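You operate a simulated robot arm through the tools that you are given. There is no shell and no other tool. Be economical: measure what you need, move in short steps, check, and stop when the job is done.

Carry out the task below with a simulated robot arm. There is one attempt and no reset: what you move stays moved.

## Task
Start a mixed wash for the pink towel: light soil, half load.
Fine: spin at 600; towel and powder are in.

The check looks at the end state, three seconds after you hand in, the way a careful person would. Anything else that was tipped, shoved, dropped, spilled or broken makes it a failure. Flat cloth is picked up by pressing the open fingertips on it (5 to 10 N) and closing them slowly along it; thin cloth reads only 2 to 8 mm in the jaws.

## Robot
A 6-joint arm with a four-finger gripper on a trunk, on a base that drives. Base frame: it is fixed to the floor where the robot stands at the start and does not move with it; the origin is under the middle of the robot, x ahead of it, y to its left, z up. Lengths are in mm, angles in rad, forces in N, time in s.
Its first joint turns from -2.897 to 2.897 rad. Places, roughly: half load button [800, 0, 800]; programme dial [800, 100, 800]; spin button [800, -100, 800]. Payload 3.43 kg.
The TCP is the grasp point between the finger pads, 30 mm short of the fingertips. In the tool frame z runs along the fingers and y along their closing line. The gripper opens to 120 mm. The gripper's body begins 85 mm behind the TCP.
Orientation is that of the tool frame in the base frame, as a unit quaternion [x, y, z, w]. With the fingers straight down and closing along the base's y, the tool's x points along the base's -x, its y along +y and its z along -z.

## Interface
- The arm moves only by the tool jog_arm. Its arguments are lists of equal length, an entry for each row: "dp": the shift along the tool's x, y, z in mm, a list of three; "dr": the turn, a rotation vector about the tool's x, y, z in rad, a list of three; "gripper": the gripper command, from -1 (shut) to 1 (fully open), values between in proportion. In form: {"dp": [[dx, dy, dz], ...], "dr": [[ax, ay, az], ...], "gripper": [gripper, ...]}. A call has 1 to 10 rows; each row is the pose to reach, as a shift and turn from the pose commanded when the call began, along the tool's axes at that moment. Rows are played at 5 a second. More than 50 mm and 0.15 rad between two rows, or a gripper value outside its range, and nothing of the call is played. Where a pose cannot be reached the arm comes as near as it can. A force on the tool above 40 N (or 10 N above the force at the start of the call, whichever is more), or a blocked arm, ends the call early, and 0.2 s more pass. Each finger halts on what it meets, pressing with about 44 N; the grip force reading is that of the motor and also rises with nothing between the fingers. The clock runs only during rows and for 0.2 s after the last one: add rows that repeat a pose to give the fingers time. The reply holds the time, the measured pose of the TCP, the force on the tool along the base axes, the opening and the grip force, in the units named above and with some noise, with the torque about the TCP (base axes, N m) and any sound that the robot's microphone picked up, and new pictures: "views" is both (left out), scene, wrist or none.
- Cameras (640 x 400 px; columns grow to the right, rows downward): "scene" is now at [-200.9, 191.3, 1244.9]; the picture's right is [-0.01, -1.00, 0.00], its down [-0.27, 0.00, -0.96] and it looks along [0.96, -0.01, -0.27] (base axes); focal length 273 px, centre (320, 200). "wrist" rides on the gripper at [72, -17, -120] in the tool frame; the picture's right is [0.23, 0.97, 0.00], its down [-0.81, 0.19, -0.55] and it looks along [-0.54, 0.13, 0.83] (tool axes); focal length 275 px, centre (320, 200). There is no depth. A picture from a camera that has moved, and an enlarged one, comes with that camera's place and axes in the base frame and with its lens.
- roll_base(legs): drives the robot by 1 to 6 legs, each [ahead, turn to the left] in mm and rad, along the robot's own axes; the way and the turn of a leg run together, so that a leg with both is an arc; at most 1500 mm and 3.142 rad a leg. The arm and the cameras ride along, it lands a little off, and it stops where it bumps. It gives what a move gives, and a new picture of the scene camera.
- head_to(pan, tilt): turns the head with the scene camera to pan (to the left, within 2.496 rad either way) and tilt (down, from -0.506 to 1.204), counted from straight ahead of the robot. It gives what a move gives, and a new picture of the scene camera.
- zoom(camera, box): a new picture of the part [left, top, right, bottom] of that camera's present view, enlarged. It takes no simulated time.
- sign_off(): hands the job in; it is judged then, once.

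Go step by step. Nothing tells you exact positions but the pictures and the camera data: compare them with the known pose of the tool, close in by small moves and look again before you grip or let go. The budget is 120 turns and 260 pictures, counting those below and the enlarged ones. Unless the task says otherwise, let go and move clear before handing in, and close with one line.

The tools are called after "Request:" by a JSON object that holds its "op" and its "data". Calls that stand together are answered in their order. jog_arm: Moves the arm, as the interface text tells. Its arguments: {"type":"object","properties":{"dp":{"type":"array","items":{"type":"array","items":{"type":"number"}}},"dr":{"type":"array","items":{"type":"array","items":{"type":"number"}}},"gripper":{"type":"array","items":{"type":"number"}},"views":{"type":"string","enum":["both","scene","wrist","none"]}},"required":["dp","dr","gripper"]} The other tools are called the same way: roll_base (legs) drives the base; head_to (pan, tilt) turns the head that bears the scene camera; zoom (camera, box) takes an enlarged picture of a part of a camera's view; sign_off () hands the job in.

At the start:

```text
t: 0.0
ee_pos: [729.2, -37.3, 1014.5]
tcp_rot: [0.0, 1.0, 0.0, 0.0]
ft_force: [-0.6, 0.5, -1.1]
torque: [0.03, -0.04, -0.01]
width: 120.1
gripper_force: 0.1
robot x, y, heading: [-1.2, -1.0, 0.001]
head pan, tilt: [-0.007, 0.26]
```

scene: 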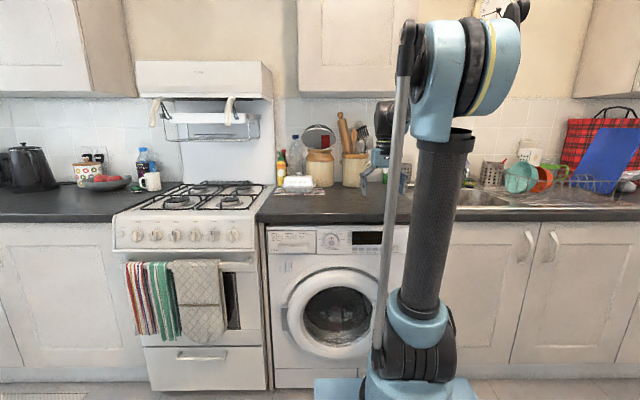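
wrist: 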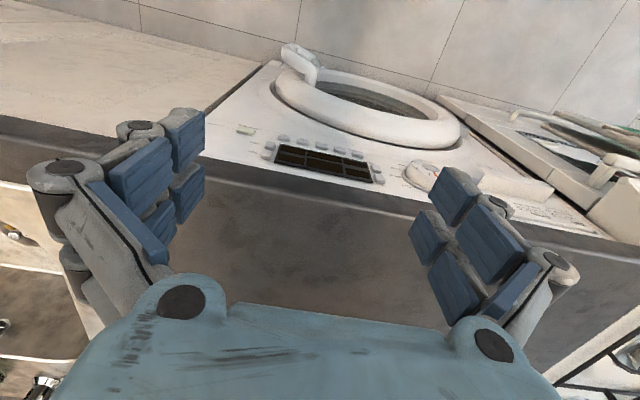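

I see a washing machine with its control panel ahead, partly hidden by the arm. I'll zoom in on the panel and door in both cameras first.

Request:
{"op": "zoom", "data": {"camera": "scene", "box": [260, 215, 420, 315]}}

Request:
{"op": "zoom", "data": {"camera": "wrist", "box": [220, 110, 460, 260]}}

```text
4.00 times, centred on (340, 265) of scene
camera zoom: at [-200.9, 191.3, 1244.9], right [-0.01, -1.0, 0.0], down [-0.27, 0.0, -0.96], along [0.96, -0.01, -0.27], focal length 1091 px, centre (240, -60)
```

zoom: 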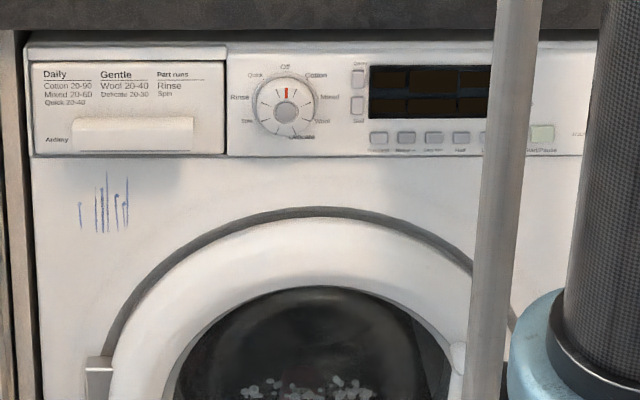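

```text
2.67 times, centred on (340, 185) of wrist
camera zoom: at [657.5, -55.2, 1136.6], right [-0.23, 0.97, 0.0], down [0.81, 0.19, 0.55], along [0.54, 0.13, -0.83], focal length 734 px, centre (267, 240)
```

zoom: 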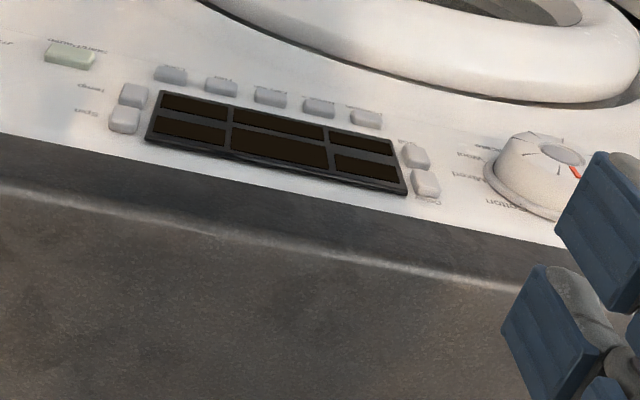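

The panel has a dial (currently Off), Temp/Soil-type buttons left of the display, a row below and a pair on the right. I'll back the tool off and pitch it to point horizontally forward so I can look at the panel and press.

Request:
{"op": "jog_arm", "data": {"dp": [[10, 0, 0], [25, 0, 0], [40, 0, 0], [55, 0, 0], [70, 0, 0], [80, 0, 10], [90, 0, 20], [100, 0, 30], [110, 0, 40], [120, 0, 50]], "dr": [[0, -0.14, 0], [0, -0.28, 0], [0, -0.42, 0], [0, -0.56, 0], [0, -0.7, 0], [0, -0.84, 0], [0, -0.98, 0], [0, -1.12, 0], [0, -1.26, 0], [0, -1.4, 0]], "gripper": [0, -1, -1, -1, -1, -1, -1, -1, -1, -1]}}

```text
t: 2.2
ee_pos: [617.2, -42.3, 973.7]
tcp_rot: [0.0, 0.761, 0.0, 0.648]
ft_force: [-0.5, 0.1, 0.7]
torque: [-0.04, -0.02, -0.05]
width: 0.0
gripper_force: 33.0
out of reach, approached as far as the arm can: row 9, 10
robot x, y, heading: [0.2, -2.3, 0.004]
head pan, tilt: [-0.007, 0.26]
camera scene: at [-201.1, 191.3, 1244.9], right [-0.01, -1.0, 0.0], down [-0.27, 0.0, -0.96], along [0.96, -0.01, -0.27], focal length 273 px, centre (320, 200)
camera wrist: at [486.8, -59.9, 923.7], right [-0.03, 0.97, -0.23], down [-0.42, 0.19, 0.89], along [0.91, 0.13, 0.4], focal length 275 px, centre (320, 200)
```

scene: 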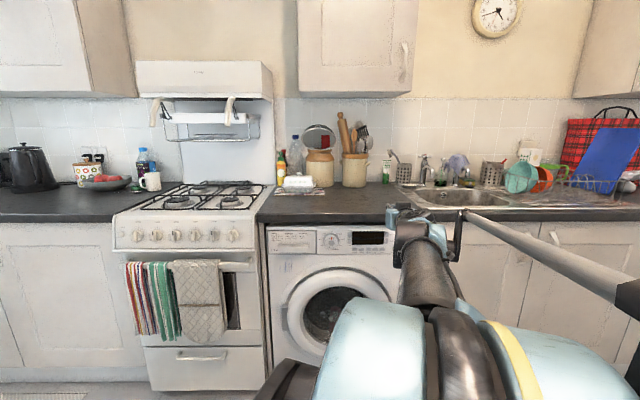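
wrist: 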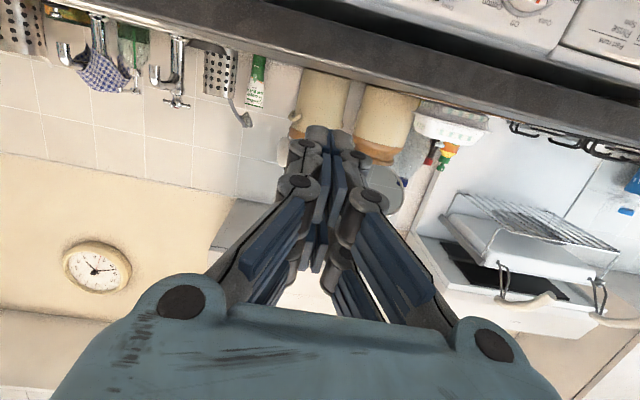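

The panel is a bit clearer from the head camera now; I'll zoom in to read labels.

Request:
{"op": "zoom", "data": {"camera": "scene", "box": [310, 220, 406, 280]}}

Request:
{"op": "zoom", "data": {"camera": "wrist", "box": [400, 0, 640, 150]}}

```text
6.67 times, centred on (358, 250) of scene
camera zoom: at [-201.1, 191.3, 1244.9], right [-0.01, -1.0, 0.0], down [-0.27, 0.0, -0.96], along [0.96, -0.01, -0.27], focal length 1819 px, centre (67, -133)
```

zoom: 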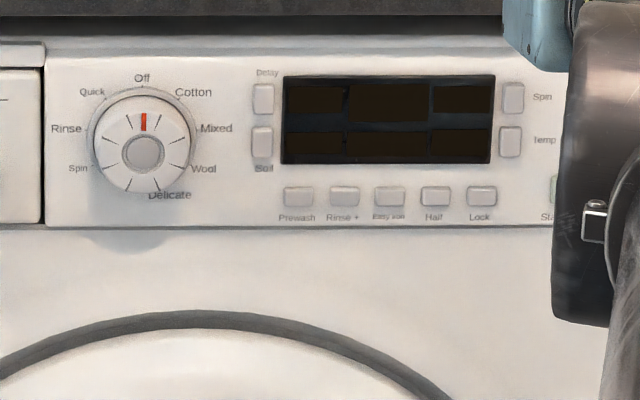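

```text
2.67 times, centred on (520, 75) of wrist
camera zoom: at [486.8, -59.9, 923.7], right [-0.03, 0.97, -0.23], down [-0.42, 0.19, 0.89], along [0.91, 0.13, 0.4], focal length 734 px, centre (-213, 533)
```

zoom: 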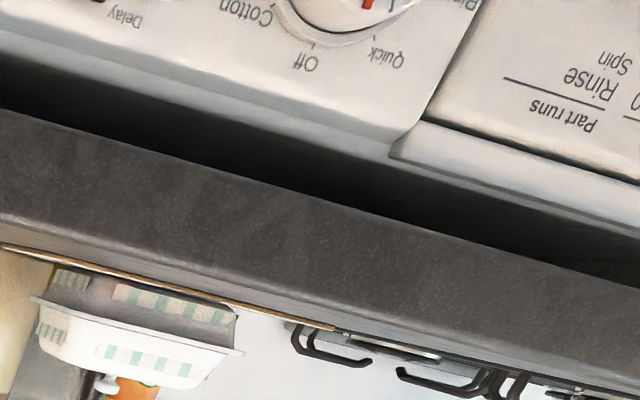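

Labels are readable: Soil is lower-left of the display, Half is fourth below, Spin upper right, Temp lower right, dial at Off with Mixed 90° clockwise. I take the panel at about x=812, dial centre (795,136,788), Half (812,-45,751). I'll move the tool in front of the dial, level.

Request:
{"op": "jog_arm", "data": {"dp": [[18, 17, 15], [36, 34, 30], [54, 51, 45], [72, 68, 60], [90, 85, 75], [108, 102, 90], [126, 120, 104], [146, 137, 117]], "dr": [[0, -0.02, 0], [0, -0.04, 0], [0, -0.06, 0], [0, -0.08, 0], [0, -0.1, 0], [0, -0.13, 0], [0, -0.15, 0], [0, -0.17, 0]], "gripper": [-1, -1, -1, -1, -1, -1, -1, -1]}}

```text
t: 3.4
ee_pos: [657.6, 51.8, 879.4]
tcp_rot: [0.034, 0.757, 0.082, 0.647]
ft_force: [-2.1, 0.6, 1.3]
torque: [-0.06, 0.1, -0.06]
width: 0.0
gripper_force: 33.7
out of reach, approached as far as the arm can: row 5
robot x, y, heading: [2.9, -0.2, -0.003]
head pan, tilt: [-0.007, 0.26]
stopped in row 5: the arm was blocked; the commanded pose is now the measured one
camera scene: at [-211.7, 191.4, 1243.1], right [-0.01, -1.0, 0.0], down [-0.26, 0.0, -0.97], along [0.97, -0.01, -0.26], focal length 273 px, centre (320, 200)
camera wrist: at [527.9, 37.0, 828.1], right [-0.09, 0.99, -0.06], down [-0.43, 0.02, 0.9], along [0.9, 0.11, 0.42], focal length 275 px, centre (320, 200)
```

scene: 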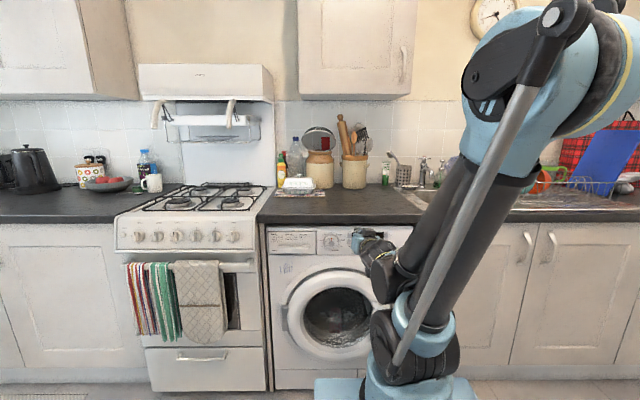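
wrist: 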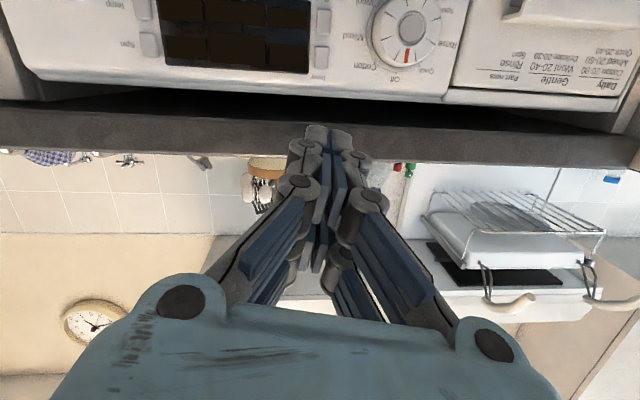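

The arm is folded too tightly and got blocked against itself. I'll back the base off by 250 mm to give it room.

Request:
{"op": "roll_base", "data": {"legs": [[-250, 0]]}}

```text
t: 5.2
ee_pos: [413.7, 53.3, 876.3]
tcp_rot: [0.035, 0.76, 0.082, 0.644]
ft_force: [0.7, 1.0, 0.0]
torque: [0.0, 0.02, 0.03]
width: 0.0
gripper_force: 33.5
robot x, y, heading: [-248.8, 0.1, -0.002]
head pan, tilt: [-0.007, 0.26]
camera scene: at [-452.6, 190.8, 1244.9], right [-0.01, -1.0, 0.0], down [-0.27, 0.0, -0.96], along [0.96, -0.01, -0.27], focal length 273 px, centre (320, 200)
```

scene: 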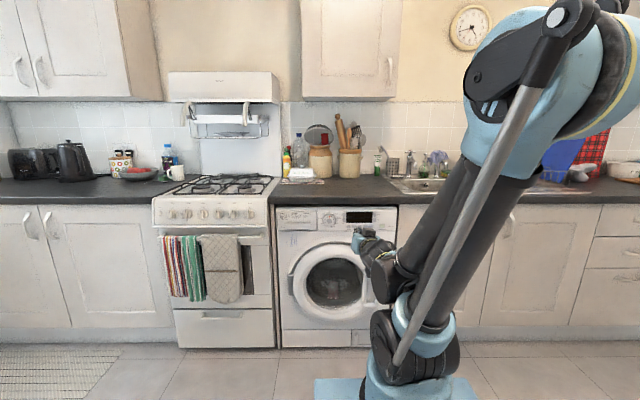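

With more room, I'll level the tool and bring it in front of the dial about 100 mm off the panel.

Request:
{"op": "jog_arm", "data": {"dp": [[0, 0, 35], [0, 0, 75], [8, 8, 115], [18, 18, 150], [28, 28, 185], [37, 37, 220], [46, 45, 252], [54, 53, 282]], "dr": [[0.008, -0.02, -0.02], [0.016, -0.04, -0.04], [0.025, -0.06, -0.06], [0.033, -0.08, -0.08], [0.04, -0.1, -0.1], [0.05, -0.12, -0.12], [0.058, -0.14, -0.14], [0.066, -0.164, -0.166]], "gripper": [-1, -1, -1, -1, -1, -1, -1, -1]}}

```text
t: 7.0
ee_pos: [677.7, 137.6, 817.8]
tcp_rot: [-0.002, 0.703, 0.001, 0.712]
ft_force: [-1.1, 0.7, -0.6]
torque: [-0.01, -0.01, -0.02]
width: 0.0
gripper_force: 33.4
out of reach, approached as far as the arm can: row 4, 5, 6, 7, 8
robot x, y, heading: [-253.9, 2.1, 0.004]
head pan, tilt: [-0.007, 0.26]
camera scene: at [-452.7, 190.8, 1244.9], right [-0.01, -1.0, 0.0], down [-0.27, 0.0, -0.96], along [0.96, -0.01, -0.27], focal length 273 px, centre (320, 200)
camera wrist: at [557.9, 120.4, 745.3], right [0.0, 0.97, -0.23], down [-0.56, 0.19, 0.8], along [0.83, 0.13, 0.55], focal length 275 px, centre (320, 200)
```

scene: 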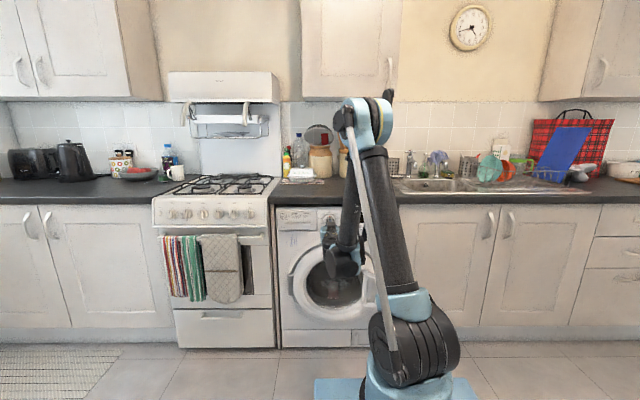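
wrist: 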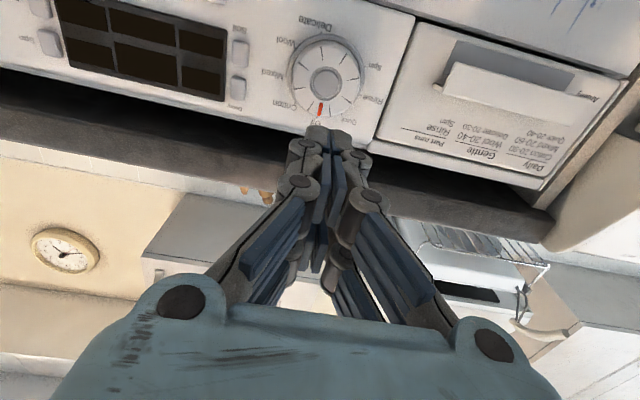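

The orientation is right but the height stopped 30 mm high. I'll check whether a slightly more extended arm can get lower.

Request:
{"op": "jog_arm", "data": {"dp": [[0, 0, 20], [0, 0, 45], [0, 0, 45]], "dr": [[0, 0, 0], [0, 0, 0], [0, 0, 0]], "gripper": [-1, -1, -1], "views": "none"}}

```text
t: 7.8
ee_pos: [725.1, 138.9, 818.5]
tcp_rot: [-0.001, 0.703, 0.0, 0.711]
ft_force: [-0.3, -0.5, -0.1]
torque: [0.0, -0.02, 0.01]
width: 0.0
gripper_force: 33.1
robot x, y, heading: [-250.5, 3.9, 0.001]
head pan, tilt: [-0.007, 0.26]
```

Request:
{"op": "jog_arm", "data": {"dp": [[15, -2, 0], [30, -2, 0], [30, -2, 0]], "dr": [[0, 0.005, 0], [0, 0.01, 0], [0, 0.01, 0]], "gripper": [-1, -1, -1], "views": "both"}}

```text
t: 8.6
ee_pos: [724.0, 138.4, 788.1]
tcp_rot: [0.0, 0.706, 0.0, 0.708]
ft_force: [0.3, -0.2, -0.2]
torque: [0.0, -0.01, 0.01]
width: 0.4
gripper_force: 33.5
robot x, y, heading: [-251.1, -1.4, 0.002]
head pan, tilt: [-0.007, 0.26]
camera scene: at [-452.3, 190.8, 1244.9], right [-0.01, -1.0, 0.0], down [-0.27, 0.0, -0.96], along [0.96, -0.01, -0.27], focal length 273 px, centre (320, 200)
camera wrist: at [604.2, 120.3, 717.7], right [0.0, 0.97, -0.23], down [-0.56, 0.19, 0.81], along [0.83, 0.13, 0.54], focal length 275 px, centre (320, 200)
```

scene: 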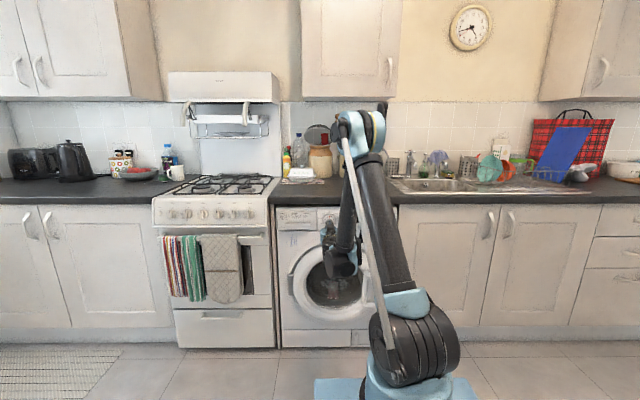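
wrist: 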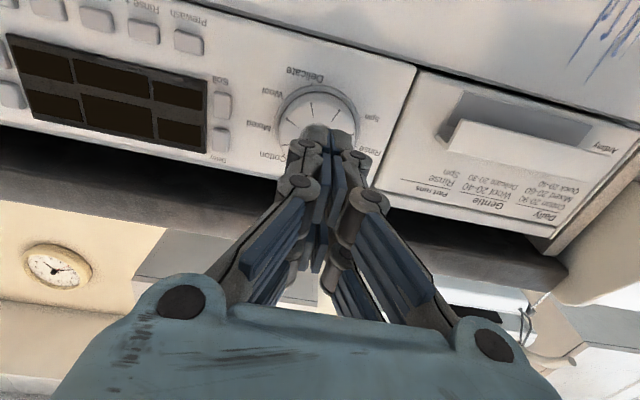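

The tool reaches well at this stance. I put the dial axis at (y 135.5, z 789); next I open to ~84 mm and approach so the fingertips straddle the dial.

Request:
{"op": "jog_arm", "data": {"dp": [[0, -3, 0], [0, -3, 0], [0, -3, 10], [0, -3, 20], [0, -3, 30], [0, -3, 30]], "dr": [[0, 0, 0], [0, 0, 0], [0, 0, 0], [0, 0, 0], [0, 0, 0], [0, 0, 0]], "gripper": [0.4, 0.4, 0.4, 0.4, 0.4, 0.4]}}

```text
t: 10.0
ee_pos: [755.0, 135.0, 787.6]
tcp_rot: [-0.002, 0.706, 0.0, 0.709]
ft_force: [0.8, -0.2, 0.7]
torque: [0.0, 0.0, 0.02]
width: 83.8
gripper_force: 0.1
robot x, y, heading: [-252.4, -2.2, 0.001]
head pan, tilt: [-0.007, 0.26]
camera scene: at [-452.4, 190.8, 1244.9], right [-0.01, -1.0, 0.0], down [-0.27, 0.0, -0.96], along [0.96, -0.01, -0.27], focal length 273 px, centre (320, 200)
camera wrist: at [634.7, 117.3, 717.7], right [0.0, 0.97, -0.23], down [-0.56, 0.19, 0.81], along [0.83, 0.13, 0.54], focal length 275 px, centre (320, 200)
```

scene: 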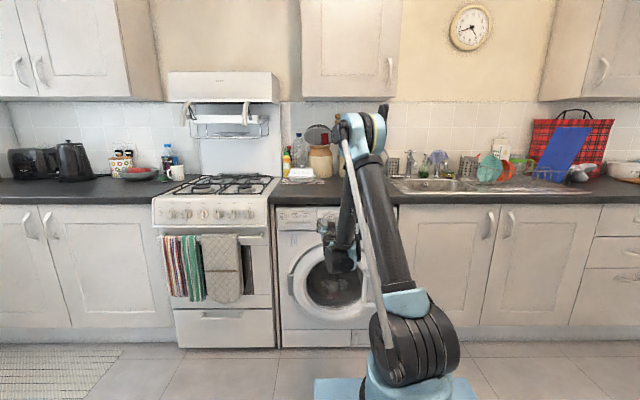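
wrist: 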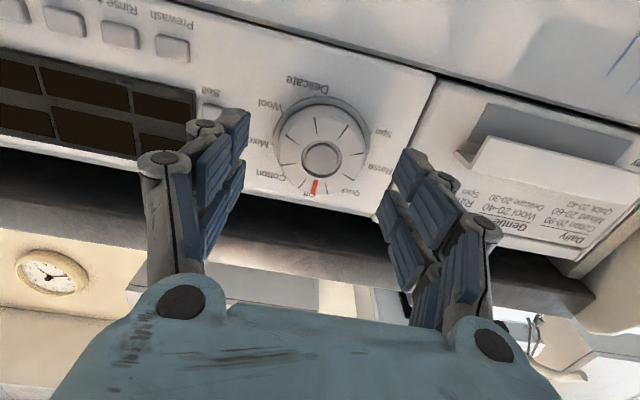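

The dial sits centred between the fingers (axis about y 136, z 790). I advance 19 mm so the pads flank it, watching force.

Request:
{"op": "jog_arm", "data": {"dp": [[-2, 1, 7], [-2, 1, 13], [-2, 1, 19], [-2, 1, 19]], "dr": [[0, 0, 0], [0, 0, 0], [0, 0, 0], [0, 0, 0]], "gripper": [0.4, 0.4, 0.4, 0.4], "views": "wrist"}}

```text
t: 11.0
ee_pos: [773.6, 136.1, 788.9]
tcp_rot: [-0.001, 0.706, 0.0, 0.708]
ft_force: [-0.9, 0.3, -0.2]
torque: [0.0, 0.02, 0.0]
width: 84.1
gripper_force: 0.1
robot x, y, heading: [-251.1, -0.3, 0.001]
head pan, tilt: [-0.007, 0.26]
camera wrist: at [653.2, 118.6, 719.8], right [0.0, 0.97, -0.23], down [-0.56, 0.19, 0.81], along [0.83, 0.13, 0.54], focal length 275 px, centre (320, 200)
```

wrist: 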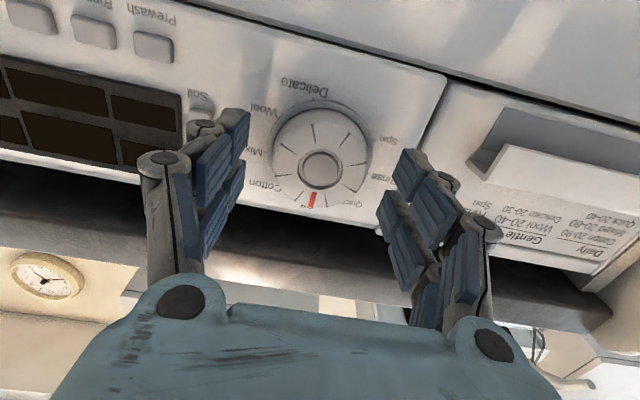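

Fingertips overlap the dial rim by around 9 mm with no contact yet. I go in 4 mm more, up 2 mm, and close on it slowly.

Request:
{"op": "jog_arm", "data": {"dp": [[-2, 0, 4], [-2, 0, 4], [-2, 0, 4], [-2, 0, 4], [-2, 0, 4], [-2, 0, 4]], "dr": [[0, 0, 0], [0, 0, 0], [0, 0, 0], [0, 0, 0], [0, 0, 0], [0, 0, 0]], "gripper": [0.3, 0.2, 0.1, 0.05, 0.0, -0.05], "views": "wrist"}}

```text
t: 12.4
ee_pos: [777.1, 136.4, 791.2]
tcp_rot: [-0.002, 0.706, 0.001, 0.708]
ft_force: [-0.5, -0.1, -0.7]
torque: [-0.02, -0.01, -0.02]
width: 57.1
gripper_force: 0.0
robot x, y, heading: [-250.9, -1.0, -0.0]
head pan, tilt: [-0.007, 0.26]
camera wrist: at [656.7, 118.5, 721.8], right [0.0, 0.97, -0.23], down [-0.56, 0.19, 0.81], along [0.83, 0.13, 0.54], focal length 275 px, centre (320, 200)
```

wrist: 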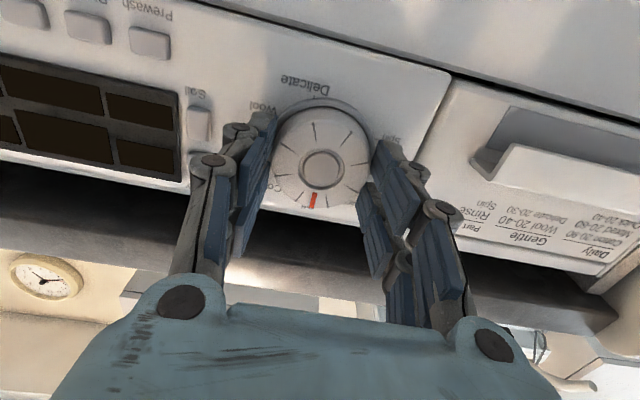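

Request:
{"op": "jog_arm", "data": {"dp": [[0, 0, 0], [0, 0, 0], [0, 0, 0], [0, 0, 0]], "dr": [[0, 0, 0], [0, 0, 0], [0, 0, 0], [0, 0, 0]], "gripper": [-0.1, -0.15, -0.25, -0.35], "views": "wrist"}}

```text
t: 13.4
ee_pos: [777.6, 136.0, 791.7]
tcp_rot: [-0.001, 0.706, 0.0, 0.708]
ft_force: [-2.7, -1.2, -1.7]
torque: [-0.03, 0.02, -0.01]
width: 55.1
gripper_force: 45.4
robot x, y, heading: [-249.7, -1.8, 0.003]
head pan, tilt: [-0.007, 0.26]
camera wrist: at [656.6, 118.5, 721.8], right [0.0, 0.97, -0.23], down [-0.56, 0.19, 0.81], along [0.83, 0.13, 0.54], focal length 275 px, centre (320, 200)
```

wrist: 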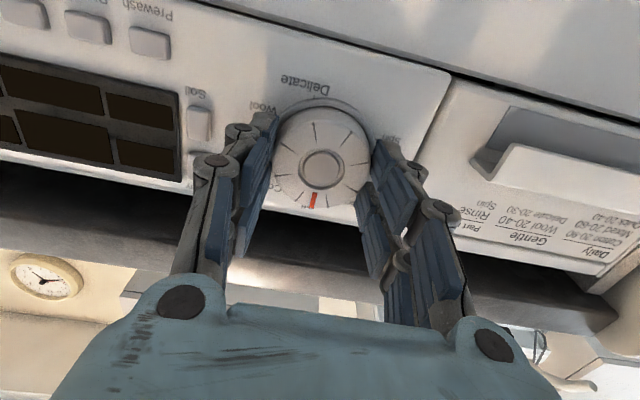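

The dial is gripped squarely (55 mm). Before turning I need the exact angle of the Mixed mark, so I zoom in.

Request:
{"op": "zoom", "data": {"camera": "wrist", "box": [220, 60, 428, 190]}}

Request:
{"op": "zoom", "data": {"camera": "scene", "box": [300, 198, 364, 238]}}

```text
3.08 times, centred on (324, 125) of wrist
camera zoom: at [656.6, 118.5, 721.8], right [0.0, 0.97, -0.23], down [-0.56, 0.19, 0.81], along [0.83, 0.13, 0.54], focal length 847 px, centre (308, 431)
```

zoom: 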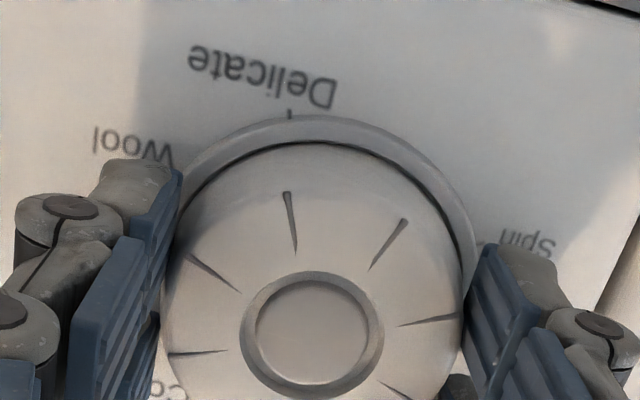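

```text
10.00 times, centred on (332, 218) of scene
camera zoom: at [-452.4, 190.8, 1244.9], right [-0.01, -1.0, 0.0], down [-0.27, 0.0, -0.96], along [0.96, -0.01, -0.27], focal length 2728 px, centre (200, 20)
```

zoom: 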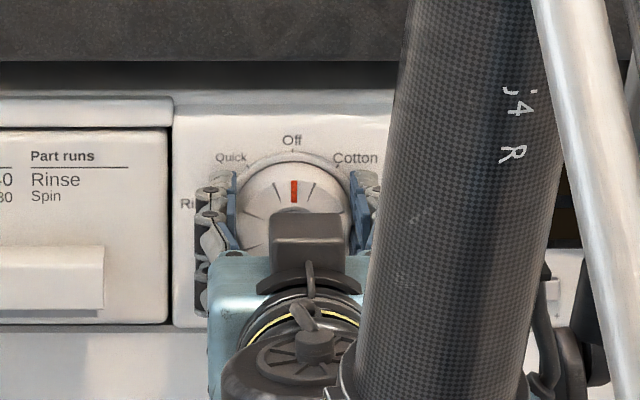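

Request:
{"op": "zoom", "data": {"camera": "scene", "box": [316, 206, 342, 222]}}

```text
16.00 times, centred on (329, 214) of scene
camera zoom: at [-452.4, 190.8, 1244.9], right [-0.01, -1.0, 0.0], down [-0.27, 0.0, -0.96], along [0.96, -0.01, -0.27], focal length 4365 px, centre (176, -24)
```

zoom: 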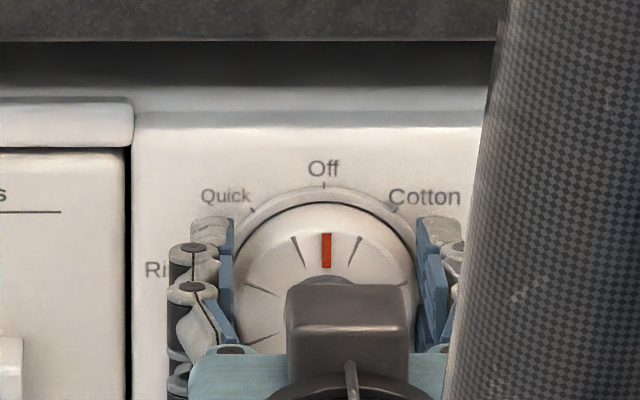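

Ticks are 40° apart (nine positions), so Mixed is 80° = 1.396 rad clockwise. I turn the wrist by that.

Request:
{"op": "jog_arm", "data": {"dp": [[0, 0, 0], [0, 0, 0], [0, 0, 0], [0, 0, 0], [0, 0, 0], [0, 0, 0], [0, 0, 0], [0, 0, 0], [0, 0, 0], [0, 0, 0]], "dr": [[0, 0, 0.14], [0, 0, 0.28], [0, 0, 0.42], [0, 0, 0.56], [0, 0, 0.7], [0, 0, 0.84], [0, 0, 0.98], [0, 0, 1.12], [0, 0, 1.26], [0, 0, 1.396]], "gripper": [-0.35, -0.35, -0.35, -0.35, -0.35, -0.35, -0.35, -0.35, -0.35, -0.35]}}

```text
t: 14.5
ee_pos: [768.0, 127.4, 804.1]
tcp_rot: [0.203, 0.673, 0.194, 0.684]
ft_force: [17.5, -53.6, -37.5]
torque: [-1.11, 0.26, -1.48]
width: 53.4
gripper_force: 45.0
robot x, y, heading: [-254.0, -1.0, -0.0]
head pan, tilt: [-0.007, 0.26]
stopped in row 5: the force on the tool passed its limit at 42 N (the readings are from after the stop); the commanded pose is now the measured one
camera scene: at [-450.0, 189.6, 1245.6], right [-0.01, -1.0, 0.0], down [-0.27, 0.0, -0.96], along [0.96, -0.01, -0.27], focal length 273 px, centre (320, 200)
camera wrist: at [648.9, 152.7, 733.8], right [0.01, 0.94, 0.33], down [-0.57, -0.27, 0.78], along [0.82, -0.19, 0.53], focal length 275 px, centre (320, 200)
```

scene: 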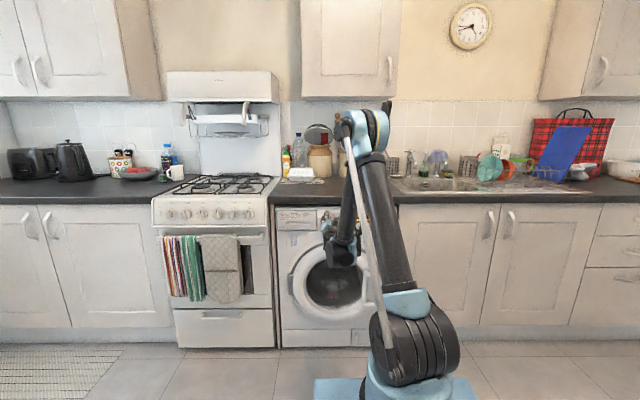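
wrist: 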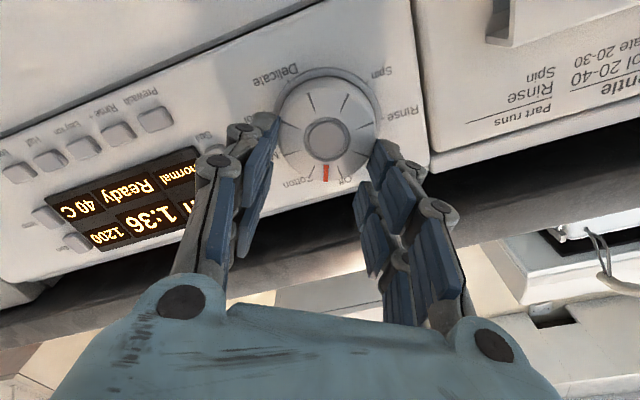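

The dial turned partway (display on), but the TCP was pushed off-axis with high force and the call stopped. I open the jaws to relieve the load and reassess.

Request:
{"op": "jog_arm", "data": {"dp": [[0, 0, 0], [0, 0, 0], [0, 0, 0]], "dr": [[0, 0, 0], [0, 0, 0], [0, 0, 0]], "gripper": [0.05, 0.3, 0.3], "views": "wrist"}}

Request:
{"op": "zoom", "data": {"camera": "scene", "box": [272, 190, 416, 280]}}

```text
t: 15.3
ee_pos: [765.8, 134.5, 803.8]
tcp_rot: [0.197, 0.674, 0.199, 0.684]
ft_force: [0.1, 0.5, -0.1]
torque: [-0.01, 0.0, 0.02]
width: 77.9
gripper_force: 0.0
robot x, y, heading: [-250.0, 4.5, 0.008]
head pan, tilt: [-0.007, 0.26]
camera wrist: at [647.2, 158.6, 734.9], right [-0.01, 0.94, 0.33], down [-0.56, -0.27, 0.78], along [0.83, -0.18, 0.53], focal length 275 px, centre (320, 200)
```

wrist: 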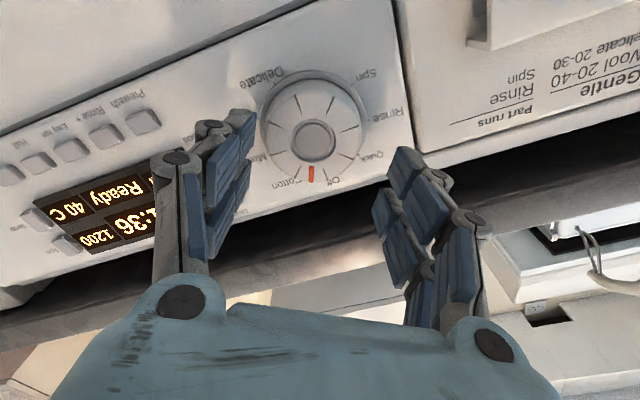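

```text
4.44 times, centred on (344, 235) of scene
camera zoom: at [-452.4, 190.9, 1244.9], right [-0.01, -1.0, 0.0], down [-0.27, 0.0, -0.96], along [0.96, -0.01, -0.27], focal length 1212 px, centre (213, 44)
```

zoom: 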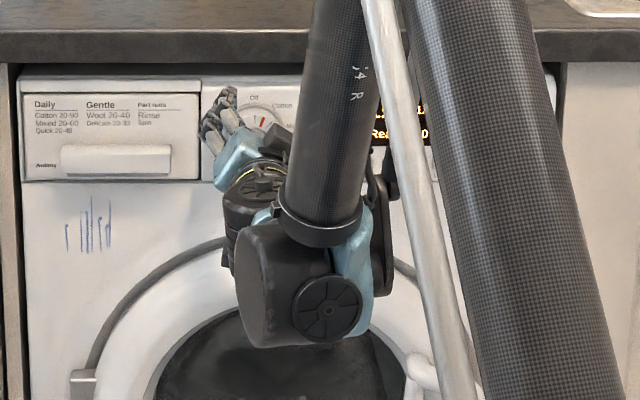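

The dial now sits around Cotton (display shows Ready, 1200, 40 °C, Normal). I back off 45 mm and test the remaining roll in free space to see whether the arm holds position.

Request:
{"op": "jog_arm", "data": {"dp": [[0, 0, -20], [0, 0, -45], [0, 0, -45], [0, 0, -45], [0, 0, -45], [0, 0, -45], [0, 0, -45], [0, 0, -45]], "dr": [[0, 0, 0], [0, 0, 0], [0, 0, 0.14], [0, 0, 0.28], [0, 0, 0.42], [0, 0, 0.56], [0, 0, 0.7], [0, 0, 0.7]], "gripper": [0.3, 0.3, 0.3, 0.3, 0.3, 0.3, 0.3, 0.3], "views": "wrist"}}

```text
t: 17.1
ee_pos: [722.3, 134.6, 803.9]
tcp_rot: [0.416, 0.565, 0.423, 0.574]
ft_force: [0.3, 0.5, -1.0]
torque: [0.0, 0.01, 0.0]
width: 77.7
gripper_force: 0.2
robot x, y, heading: [-252.6, 1.3, 0.007]
head pan, tilt: [-0.007, 0.26]
camera wrist: at [601.6, 197.5, 766.2], right [-0.01, 0.51, 0.86], down [-0.56, -0.72, 0.42], along [0.83, -0.48, 0.29], focal length 275 px, centre (320, 200)
```

wrist: 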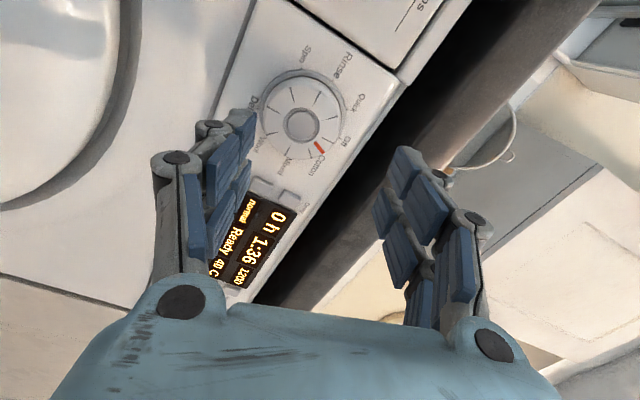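

In free air the roll is fine, so the push-off came from contact. I'll zoom to check exactly where the dial pointer is now.

Request:
{"op": "zoom", "data": {"camera": "wrist", "box": [200, 40, 400, 165]}}

Request:
{"op": "zoom", "data": {"camera": "wrist", "box": [200, 170, 328, 300]}}

```text
3.20 times, centred on (300, 102) of wrist
camera zoom: at [601.6, 197.5, 766.2], right [-0.01, 0.51, 0.86], down [-0.56, -0.72, 0.42], along [0.83, -0.48, 0.29], focal length 881 px, centre (384, 512)
```

zoom: 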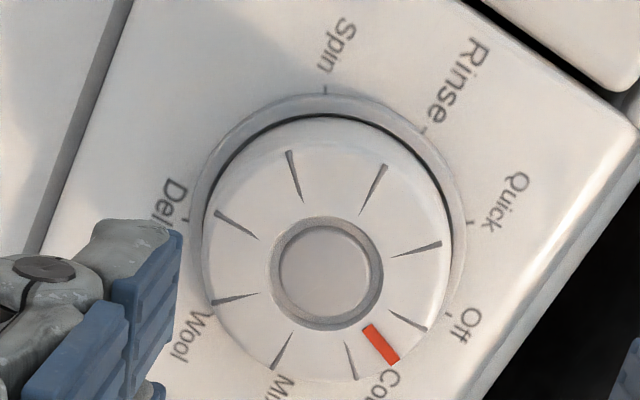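

```text
3.08 times, centred on (264, 235) of wrist
camera zoom: at [601.6, 197.5, 766.2], right [-0.01, 0.51, 0.86], down [-0.56, -0.72, 0.42], along [0.83, -0.48, 0.29], focal length 847 px, centre (492, 92)
```

zoom: 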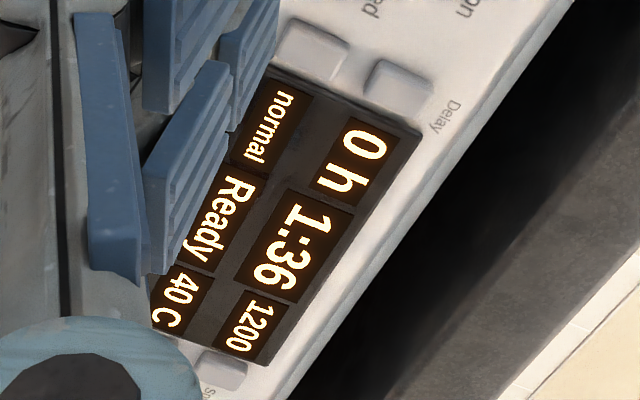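

The pointer is at Cotton, one step (40°) short of Mixed, axis at about (136.5, 790). I'll recentre on it at a smaller roll angle before regripping, still retracted.

Request:
{"op": "jog_arm", "data": {"dp": [[1, -2, 0], [2, -4, 0], [3, -6, 0], [4, -8, 0], [5, -10, 0], [6, -12, 0], [6, -13, 0], [6, -13, 0]], "dr": [[0, 0, -0.14], [0, 0, -0.28], [0, 0, -0.42], [0, 0, -0.56], [0, 0, -0.7], [0, 0, -0.84], [0, 0, -0.97], [0, 0, -0.97]], "gripper": [0.3, 0.3, 0.3, 0.3, 0.3, 0.3, 0.3, 0.3], "views": "wrist"}}

```text
t: 18.9
ee_pos: [722.6, 135.8, 790.0]
tcp_rot: [0.103, 0.694, 0.105, 0.704]
ft_force: [-0.3, 0.6, 0.2]
torque: [0.05, 0.03, -0.01]
width: 78.1
gripper_force: 0.1
robot x, y, heading: [-250.8, 0.6, 0.0]
head pan, tilt: [-0.007, 0.26]
camera wrist: at [603.2, 140.8, 716.9], right [0.0, 1.0, 0.06], down [-0.56, -0.05, 0.82], along [0.83, -0.04, 0.56], focal length 275 px, centre (320, 200)
```

wrist: 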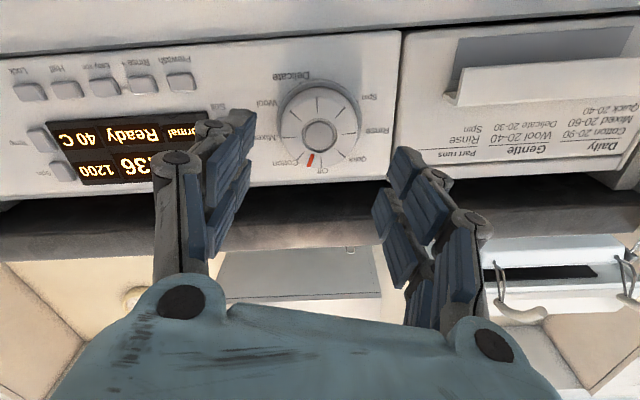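

Centred again. I advance to straddle the dial a bit deeper than before and close slowly.

Request:
{"op": "jog_arm", "data": {"dp": [[0, 0, 20], [0, 0, 40], [0, 0, 50], [0, 0, 56], [0, 0, 56]], "dr": [[0, 0, 0], [0, 0, 0], [0, 0, 0], [0, 0, 0], [0, 0, 0]], "gripper": [0.3, 0.3, 0.3, 0.3, 0.3], "views": "none"}}

Request:
{"op": "jog_arm", "data": {"dp": [[0, 0, 0], [0, 0, 0], [0, 0, 0], [0, 0, 0], [0, 0, 0]], "dr": [[0, 0, 0], [0, 0, 0], [0, 0, 0], [0, 0, 0], [0, 0, 0]], "gripper": [0.15, 0.05, -0.05, -0.12, -0.2], "views": "wrist"}}

```text
t: 20.1
ee_pos: [778.6, 136.5, 790.6]
tcp_rot: [0.104, 0.694, 0.105, 0.704]
ft_force: [0.4, -0.6, 0.0]
torque: [0.0, 0.0, -0.01]
width: 78.3
gripper_force: 0.0
robot x, y, heading: [-250.1, -2.1, 0.001]
head pan, tilt: [-0.007, 0.26]
```

```text
t: 21.3
ee_pos: [778.0, 135.8, 790.0]
tcp_rot: [0.106, 0.694, 0.105, 0.704]
ft_force: [-5.5, -13.8, -6.5]
torque: [-0.09, 0.2, -0.56]
width: 56.9
gripper_force: 7.7
robot x, y, heading: [-250.2, -3.4, -0.0]
head pan, tilt: [-0.007, 0.26]
camera wrist: at [658.3, 141.0, 716.7], right [0.0, 1.0, 0.07], down [-0.56, -0.05, 0.82], along [0.83, -0.04, 0.56], focal length 275 px, centre (320, 200)
```

wrist: 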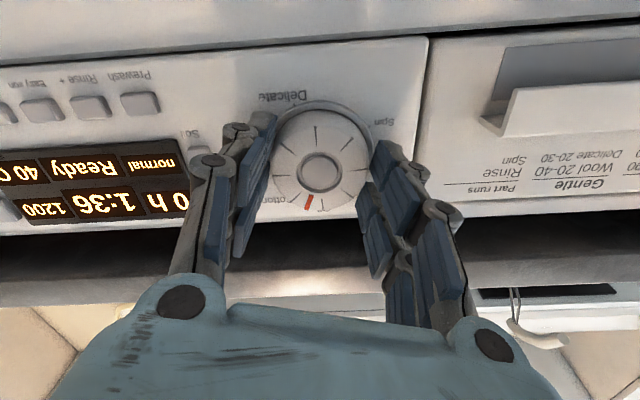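

The side force suggests the −y finger touches first; I shift about 1 mm along −y (tool) and close fully.

Request:
{"op": "jog_arm", "data": {"dp": [[0, -1, 0], [0, -1, 0], [0, -1, 0], [0, -1, 0]], "dr": [[0, 0, 0], [0, 0, 0], [0, 0, 0], [0, 0, 0]], "gripper": [-0.1, -0.2, -0.3, -0.35], "views": "none"}}

```text
t: 22.3
ee_pos: [778.5, 134.9, 790.6]
tcp_rot: [0.104, 0.694, 0.106, 0.704]
ft_force: [-8.2, -13.9, -7.2]
torque: [-0.01, 0.18, -0.4]
width: 54.6
gripper_force: 44.5
robot x, y, heading: [-251.8, 0.6, 0.001]
head pan, tilt: [-0.007, 0.26]
```

Request:
{"op": "jog_arm", "data": {"dp": [[0, -1, 0], [0, -1, 0]], "dr": [[0, 0, 0], [0, 0, 0]], "gripper": [-0.35, -0.35], "views": "none"}}

```text
t: 22.9
ee_pos: [777.6, 136.3, 790.3]
tcp_rot: [0.104, 0.694, 0.106, 0.704]
ft_force: [-3.6, -3.7, 1.0]
torque: [-0.02, 0.02, -0.11]
width: 54.7
gripper_force: 44.7
robot x, y, heading: [-251.2, -4.1, 0.002]
head pan, tilt: [-0.007, 0.26]
```

Force is now balanced. I turn the dial 0.7 rad slowly.

Request:
{"op": "jog_arm", "data": {"dp": [[0, 0, 0], [0, 0, 0], [0, 0, 0], [0, 0, 0], [0, 0, 0]], "dr": [[0, 0, 0.07], [0, 0, 0.14], [0, 0, 0.21], [0, 0, 0.28], [0, 0, 0.35]], "gripper": [-0.35, -0.35, -0.35, -0.35, -0.35], "views": "wrist"}}

```text
t: 24.1
ee_pos: [778.5, 135.1, 788.6]
tcp_rot: [0.223, 0.665, 0.228, 0.675]
ft_force: [11.9, 5.6, 11.5]
torque: [0.02, -0.26, -0.07]
width: 54.7
gripper_force: 45.1
robot x, y, heading: [-251.9, 1.8, 0.005]
head pan, tilt: [-0.007, 0.26]
camera wrist: at [658.4, 164.3, 722.1], right [-0.01, 0.91, 0.4], down [-0.56, -0.34, 0.75], along [0.83, -0.22, 0.52], focal length 275 px, centre (320, 200)
```

wrist: 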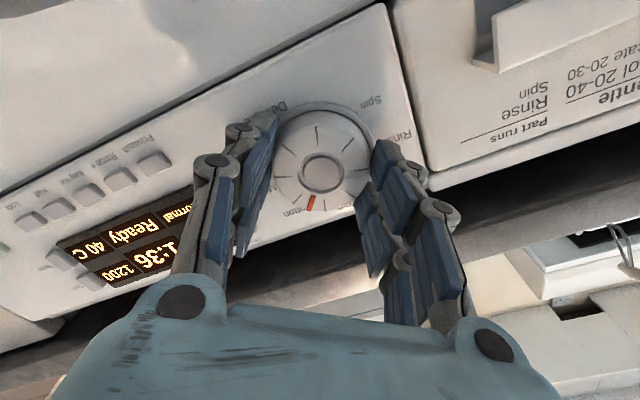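

The dial follows with modest force. I continue the remaining 0.35 rad.

Request:
{"op": "jog_arm", "data": {"dp": [[0, 0, 0], [0, 0, 0], [0, 0, 0], [0, 0, 0], [0, 0, 0]], "dr": [[0, 0, 0.07], [0, 0, 0.14], [0, 0, 0.21], [0, 0, 0.28], [0, 0, 0.35]], "gripper": [-0.35, -0.35, -0.35, -0.35, -0.35], "views": "wrist"}}

```text
t: 25.3
ee_pos: [778.1, 134.7, 787.9]
tcp_rot: [0.338, 0.616, 0.342, 0.624]
ft_force: [-16.0, 1.6, -25.4]
torque: [0.0, 0.45, -0.73]
width: 55.0
gripper_force: 45.4
robot x, y, heading: [-250.1, -1.9, 0.003]
head pan, tilt: [-0.007, 0.26]
camera wrist: at [658.1, 185.4, 736.2], right [-0.01, 0.72, 0.69], down [-0.56, -0.58, 0.59], along [0.83, -0.38, 0.41], focal length 275 px, centre (320, 200)
```

wrist: 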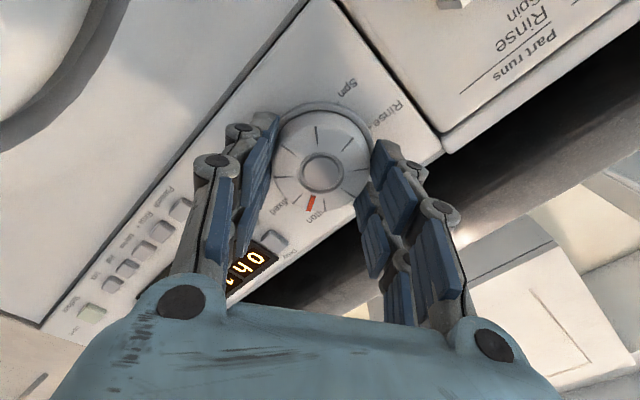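

Request:
{"op": "zoom", "data": {"camera": "wrist", "box": [220, 90, 420, 215]}}

```text
3.20 times, centred on (320, 152) of wrist
camera zoom: at [658.1, 185.4, 736.2], right [-0.01, 0.72, 0.69], down [-0.56, -0.58, 0.59], along [0.83, -0.38, 0.41], focal length 881 px, centre (320, 352)
```

zoom: 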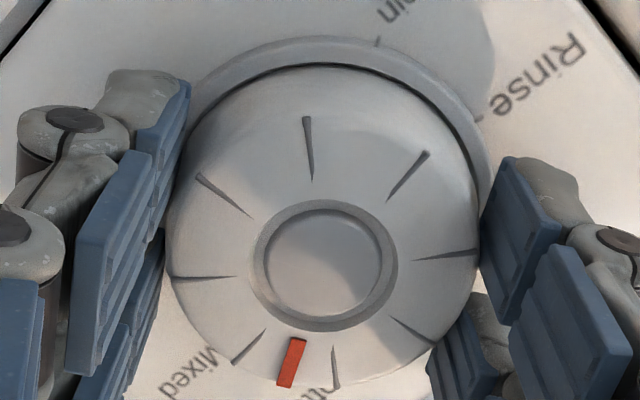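

The pointer is between Cotton and Mixed. I turn another 0.3 rad.

Request:
{"op": "jog_arm", "data": {"dp": [[0, 0, 0], [0, 0, 0], [0, 0, 0], [0, 0, 0], [0, 0, 0]], "dr": [[0, 0, 0.06], [0, 0, 0.12], [0, 0, 0.18], [0, 0, 0.24], [0, 0, 0.3]], "gripper": [-0.35, -0.35, -0.35, -0.35, -0.35], "views": "wrist"}}

Request:
{"op": "zoom", "data": {"camera": "wrist", "box": [220, 90, 420, 215]}}

```text
t: 25.7
ee_pos: [771.1, 129.9, 797.0]
tcp_rot: [0.351, 0.604, 0.355, 0.621]
ft_force: [28.3, -43.4, -90.1]
torque: [-0.94, 1.36, -1.12]
width: 64.4
gripper_force: 45.3
robot x, y, heading: [-252.5, -1.8, 0.005]
head pan, tilt: [-0.007, 0.26]
stopped in row 1: the force on the tool passed its limit at 42 N (the readings are from after the stop); the commanded pose is now the measured one
camera wrist: at [652.5, 184.1, 746.2], right [-0.01, 0.69, 0.73], down [-0.57, -0.6, 0.56], along [0.82, -0.41, 0.4], focal length 275 px, centre (320, 200)
```

wrist: 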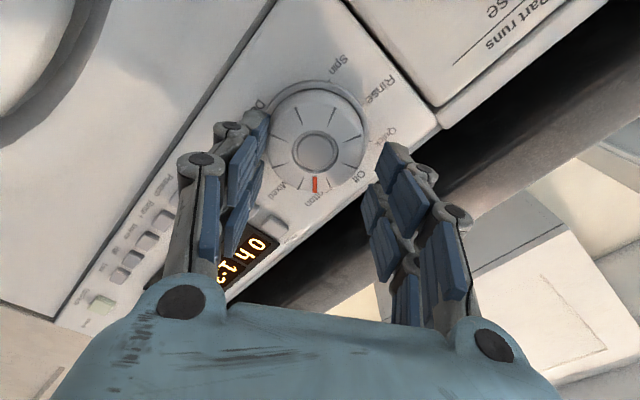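

```text
3.20 times, centred on (320, 152) of wrist
camera zoom: at [652.5, 184.1, 746.2], right [-0.01, 0.69, 0.73], down [-0.57, -0.6, 0.56], along [0.82, -0.41, 0.4], focal length 881 px, centre (320, 352)
```

zoom: 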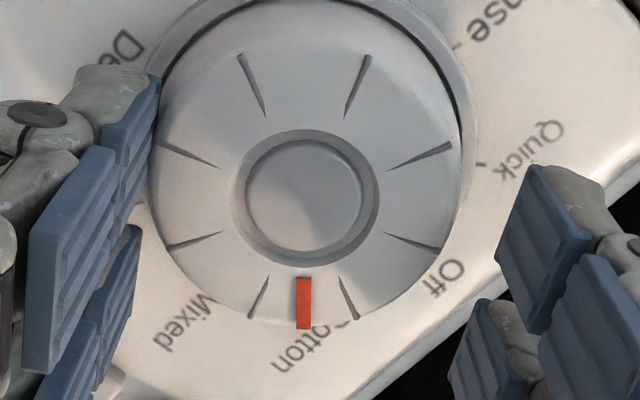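

The pads slipped off again near mid-detent. I open to release and see where the dial settles.

Request:
{"op": "jog_arm", "data": {"dp": [[0, 0, 0], [0, 0, 0], [0, 0, 0], [0, 0, -20], [0, 0, -45]], "dr": [[0, 0, 0], [0, 0, 0], [0, 0, 0], [0, 0, 0], [0, 0, 0]], "gripper": [0.2, 0.4, 0.4, 0.4, 0.4], "views": "wrist"}}

Request:
{"op": "zoom", "data": {"camera": "wrist", "box": [220, 70, 420, 195]}}

```text
t: 26.9
ee_pos: [721.3, 133.0, 801.5]
tcp_rot: [0.347, 0.605, 0.358, 0.621]
ft_force: [0.4, 0.4, -0.5]
torque: [-0.01, 0.01, -0.01]
width: 84.1
gripper_force: 0.0
robot x, y, heading: [-250.9, 1.1, -0.004]
head pan, tilt: [-0.007, 0.26]
camera wrist: at [602.2, 186.8, 749.3], right [-0.02, 0.69, 0.72], down [-0.57, -0.6, 0.56], along [0.82, -0.4, 0.4], focal length 275 px, centre (320, 200)
```

wrist: 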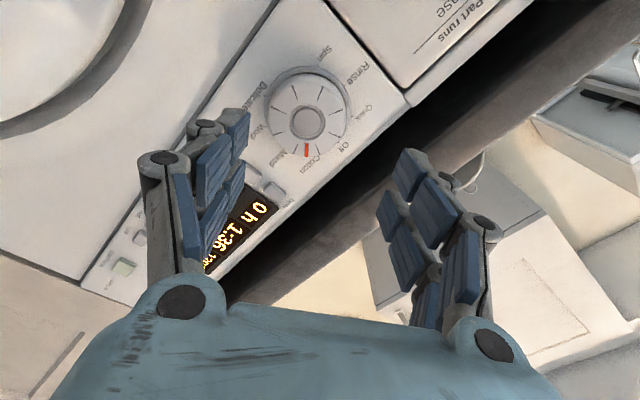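

```text
3.20 times, centred on (320, 132) of wrist
camera zoom: at [602.2, 186.8, 749.3], right [-0.02, 0.69, 0.72], down [-0.57, -0.6, 0.56], along [0.82, -0.4, 0.4], focal length 881 px, centre (320, 416)
```

zoom: 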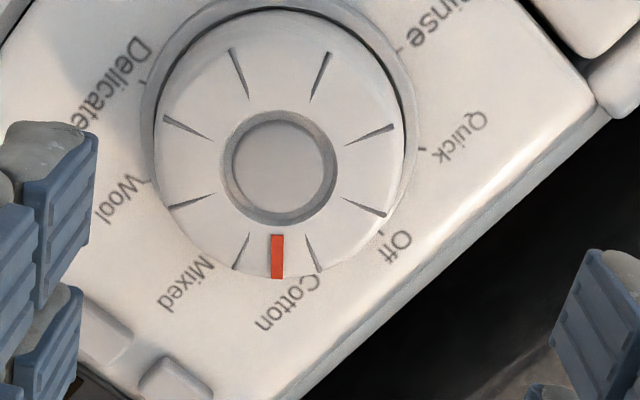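

The dial stays wherever left (about 49°), no snap, and is simply stiff, so pads slip. I'll recentre on the axis (136, 791) with a smaller roll, and turn in shorter bites.

Request:
{"op": "jog_arm", "data": {"dp": [[1, -1, 0], [2, -2, 0], [4, -4, 0], [6, -5, 0], [8.4, -7.1, 0], [8.4, -7.1, 0], [8.4, -7.1, 0]], "dr": [[0, 0, -0.14], [0, 0, -0.28], [0, 0, -0.42], [0, 0, -0.56], [0, 0, -0.7], [0, 0, -0.79], [0, 0, -0.79]], "gripper": [0.3, 0.3, 0.3, 0.3, 0.3, 0.3, 0.3], "views": "wrist"}}

```text
t: 28.5
ee_pos: [723.3, 138.6, 790.6]
tcp_rot: [0.087, 0.692, 0.09, 0.711]
ft_force: [-0.3, -0.4, 0.5]
torque: [0.01, 0.03, 0.02]
width: 77.8
gripper_force: 0.1
robot x, y, heading: [-251.9, 1.2, -0.001]
head pan, tilt: [-0.007, 0.26]
camera wrist: at [604.3, 139.2, 715.5], right [0.0, 1.0, 0.02], down [-0.57, -0.02, 0.82], along [0.82, -0.01, 0.57], focal length 275 px, centre (320, 200)
```

wrist: 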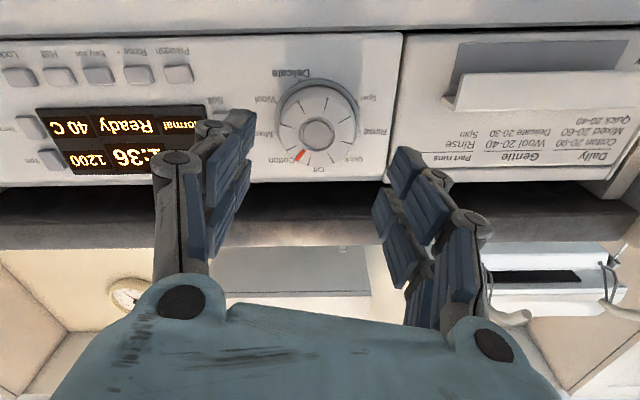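

Request:
{"op": "jog_arm", "data": {"dp": [[0, -2, 20], [1, -2, 40], [1, -2, 50], [1.5, -2, 56], [1.5, -2, 56], [1.5, -2, 56], [1.5, -2, 56], [1.5, -2, 56], [1.5, -2, 56]], "dr": [[0.0067, 0.026, 0], [0.0067, 0.026, 0], [0.0067, 0.026, 0], [0.0067, 0.026, 0], [0.0067, 0.026, 0], [0.0067, 0.026, 0], [0.0067, 0.026, 0], [0.0067, 0.026, 0], [0.0067, 0.026, 0]], "gripper": [0.3, 0.3, 0.3, 0.3, 0.1, 0, -0.1, -0.2, -0.35], "views": "wrist"}}

```text
t: 30.5
ee_pos: [779.0, 134.9, 792.5]
tcp_rot: [0.09, 0.702, 0.088, 0.701]
ft_force: [-3.9, -9.2, -3.5]
torque: [-0.03, 0.04, -0.33]
width: 55.1
gripper_force: 44.3
robot x, y, heading: [-249.9, -0.1, -0.005]
head pan, tilt: [-0.007, 0.26]
camera wrist: at [658.1, 136.8, 719.0], right [0.0, 1.0, 0.02], down [-0.55, -0.02, 0.83], along [0.83, -0.01, 0.55], focal length 275 px, centre (320, 200)
```

wrist: 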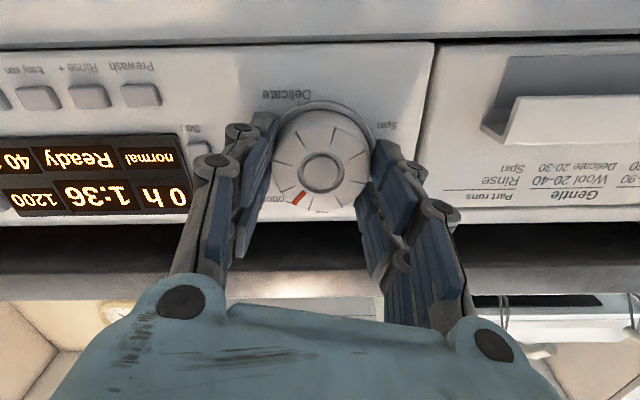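

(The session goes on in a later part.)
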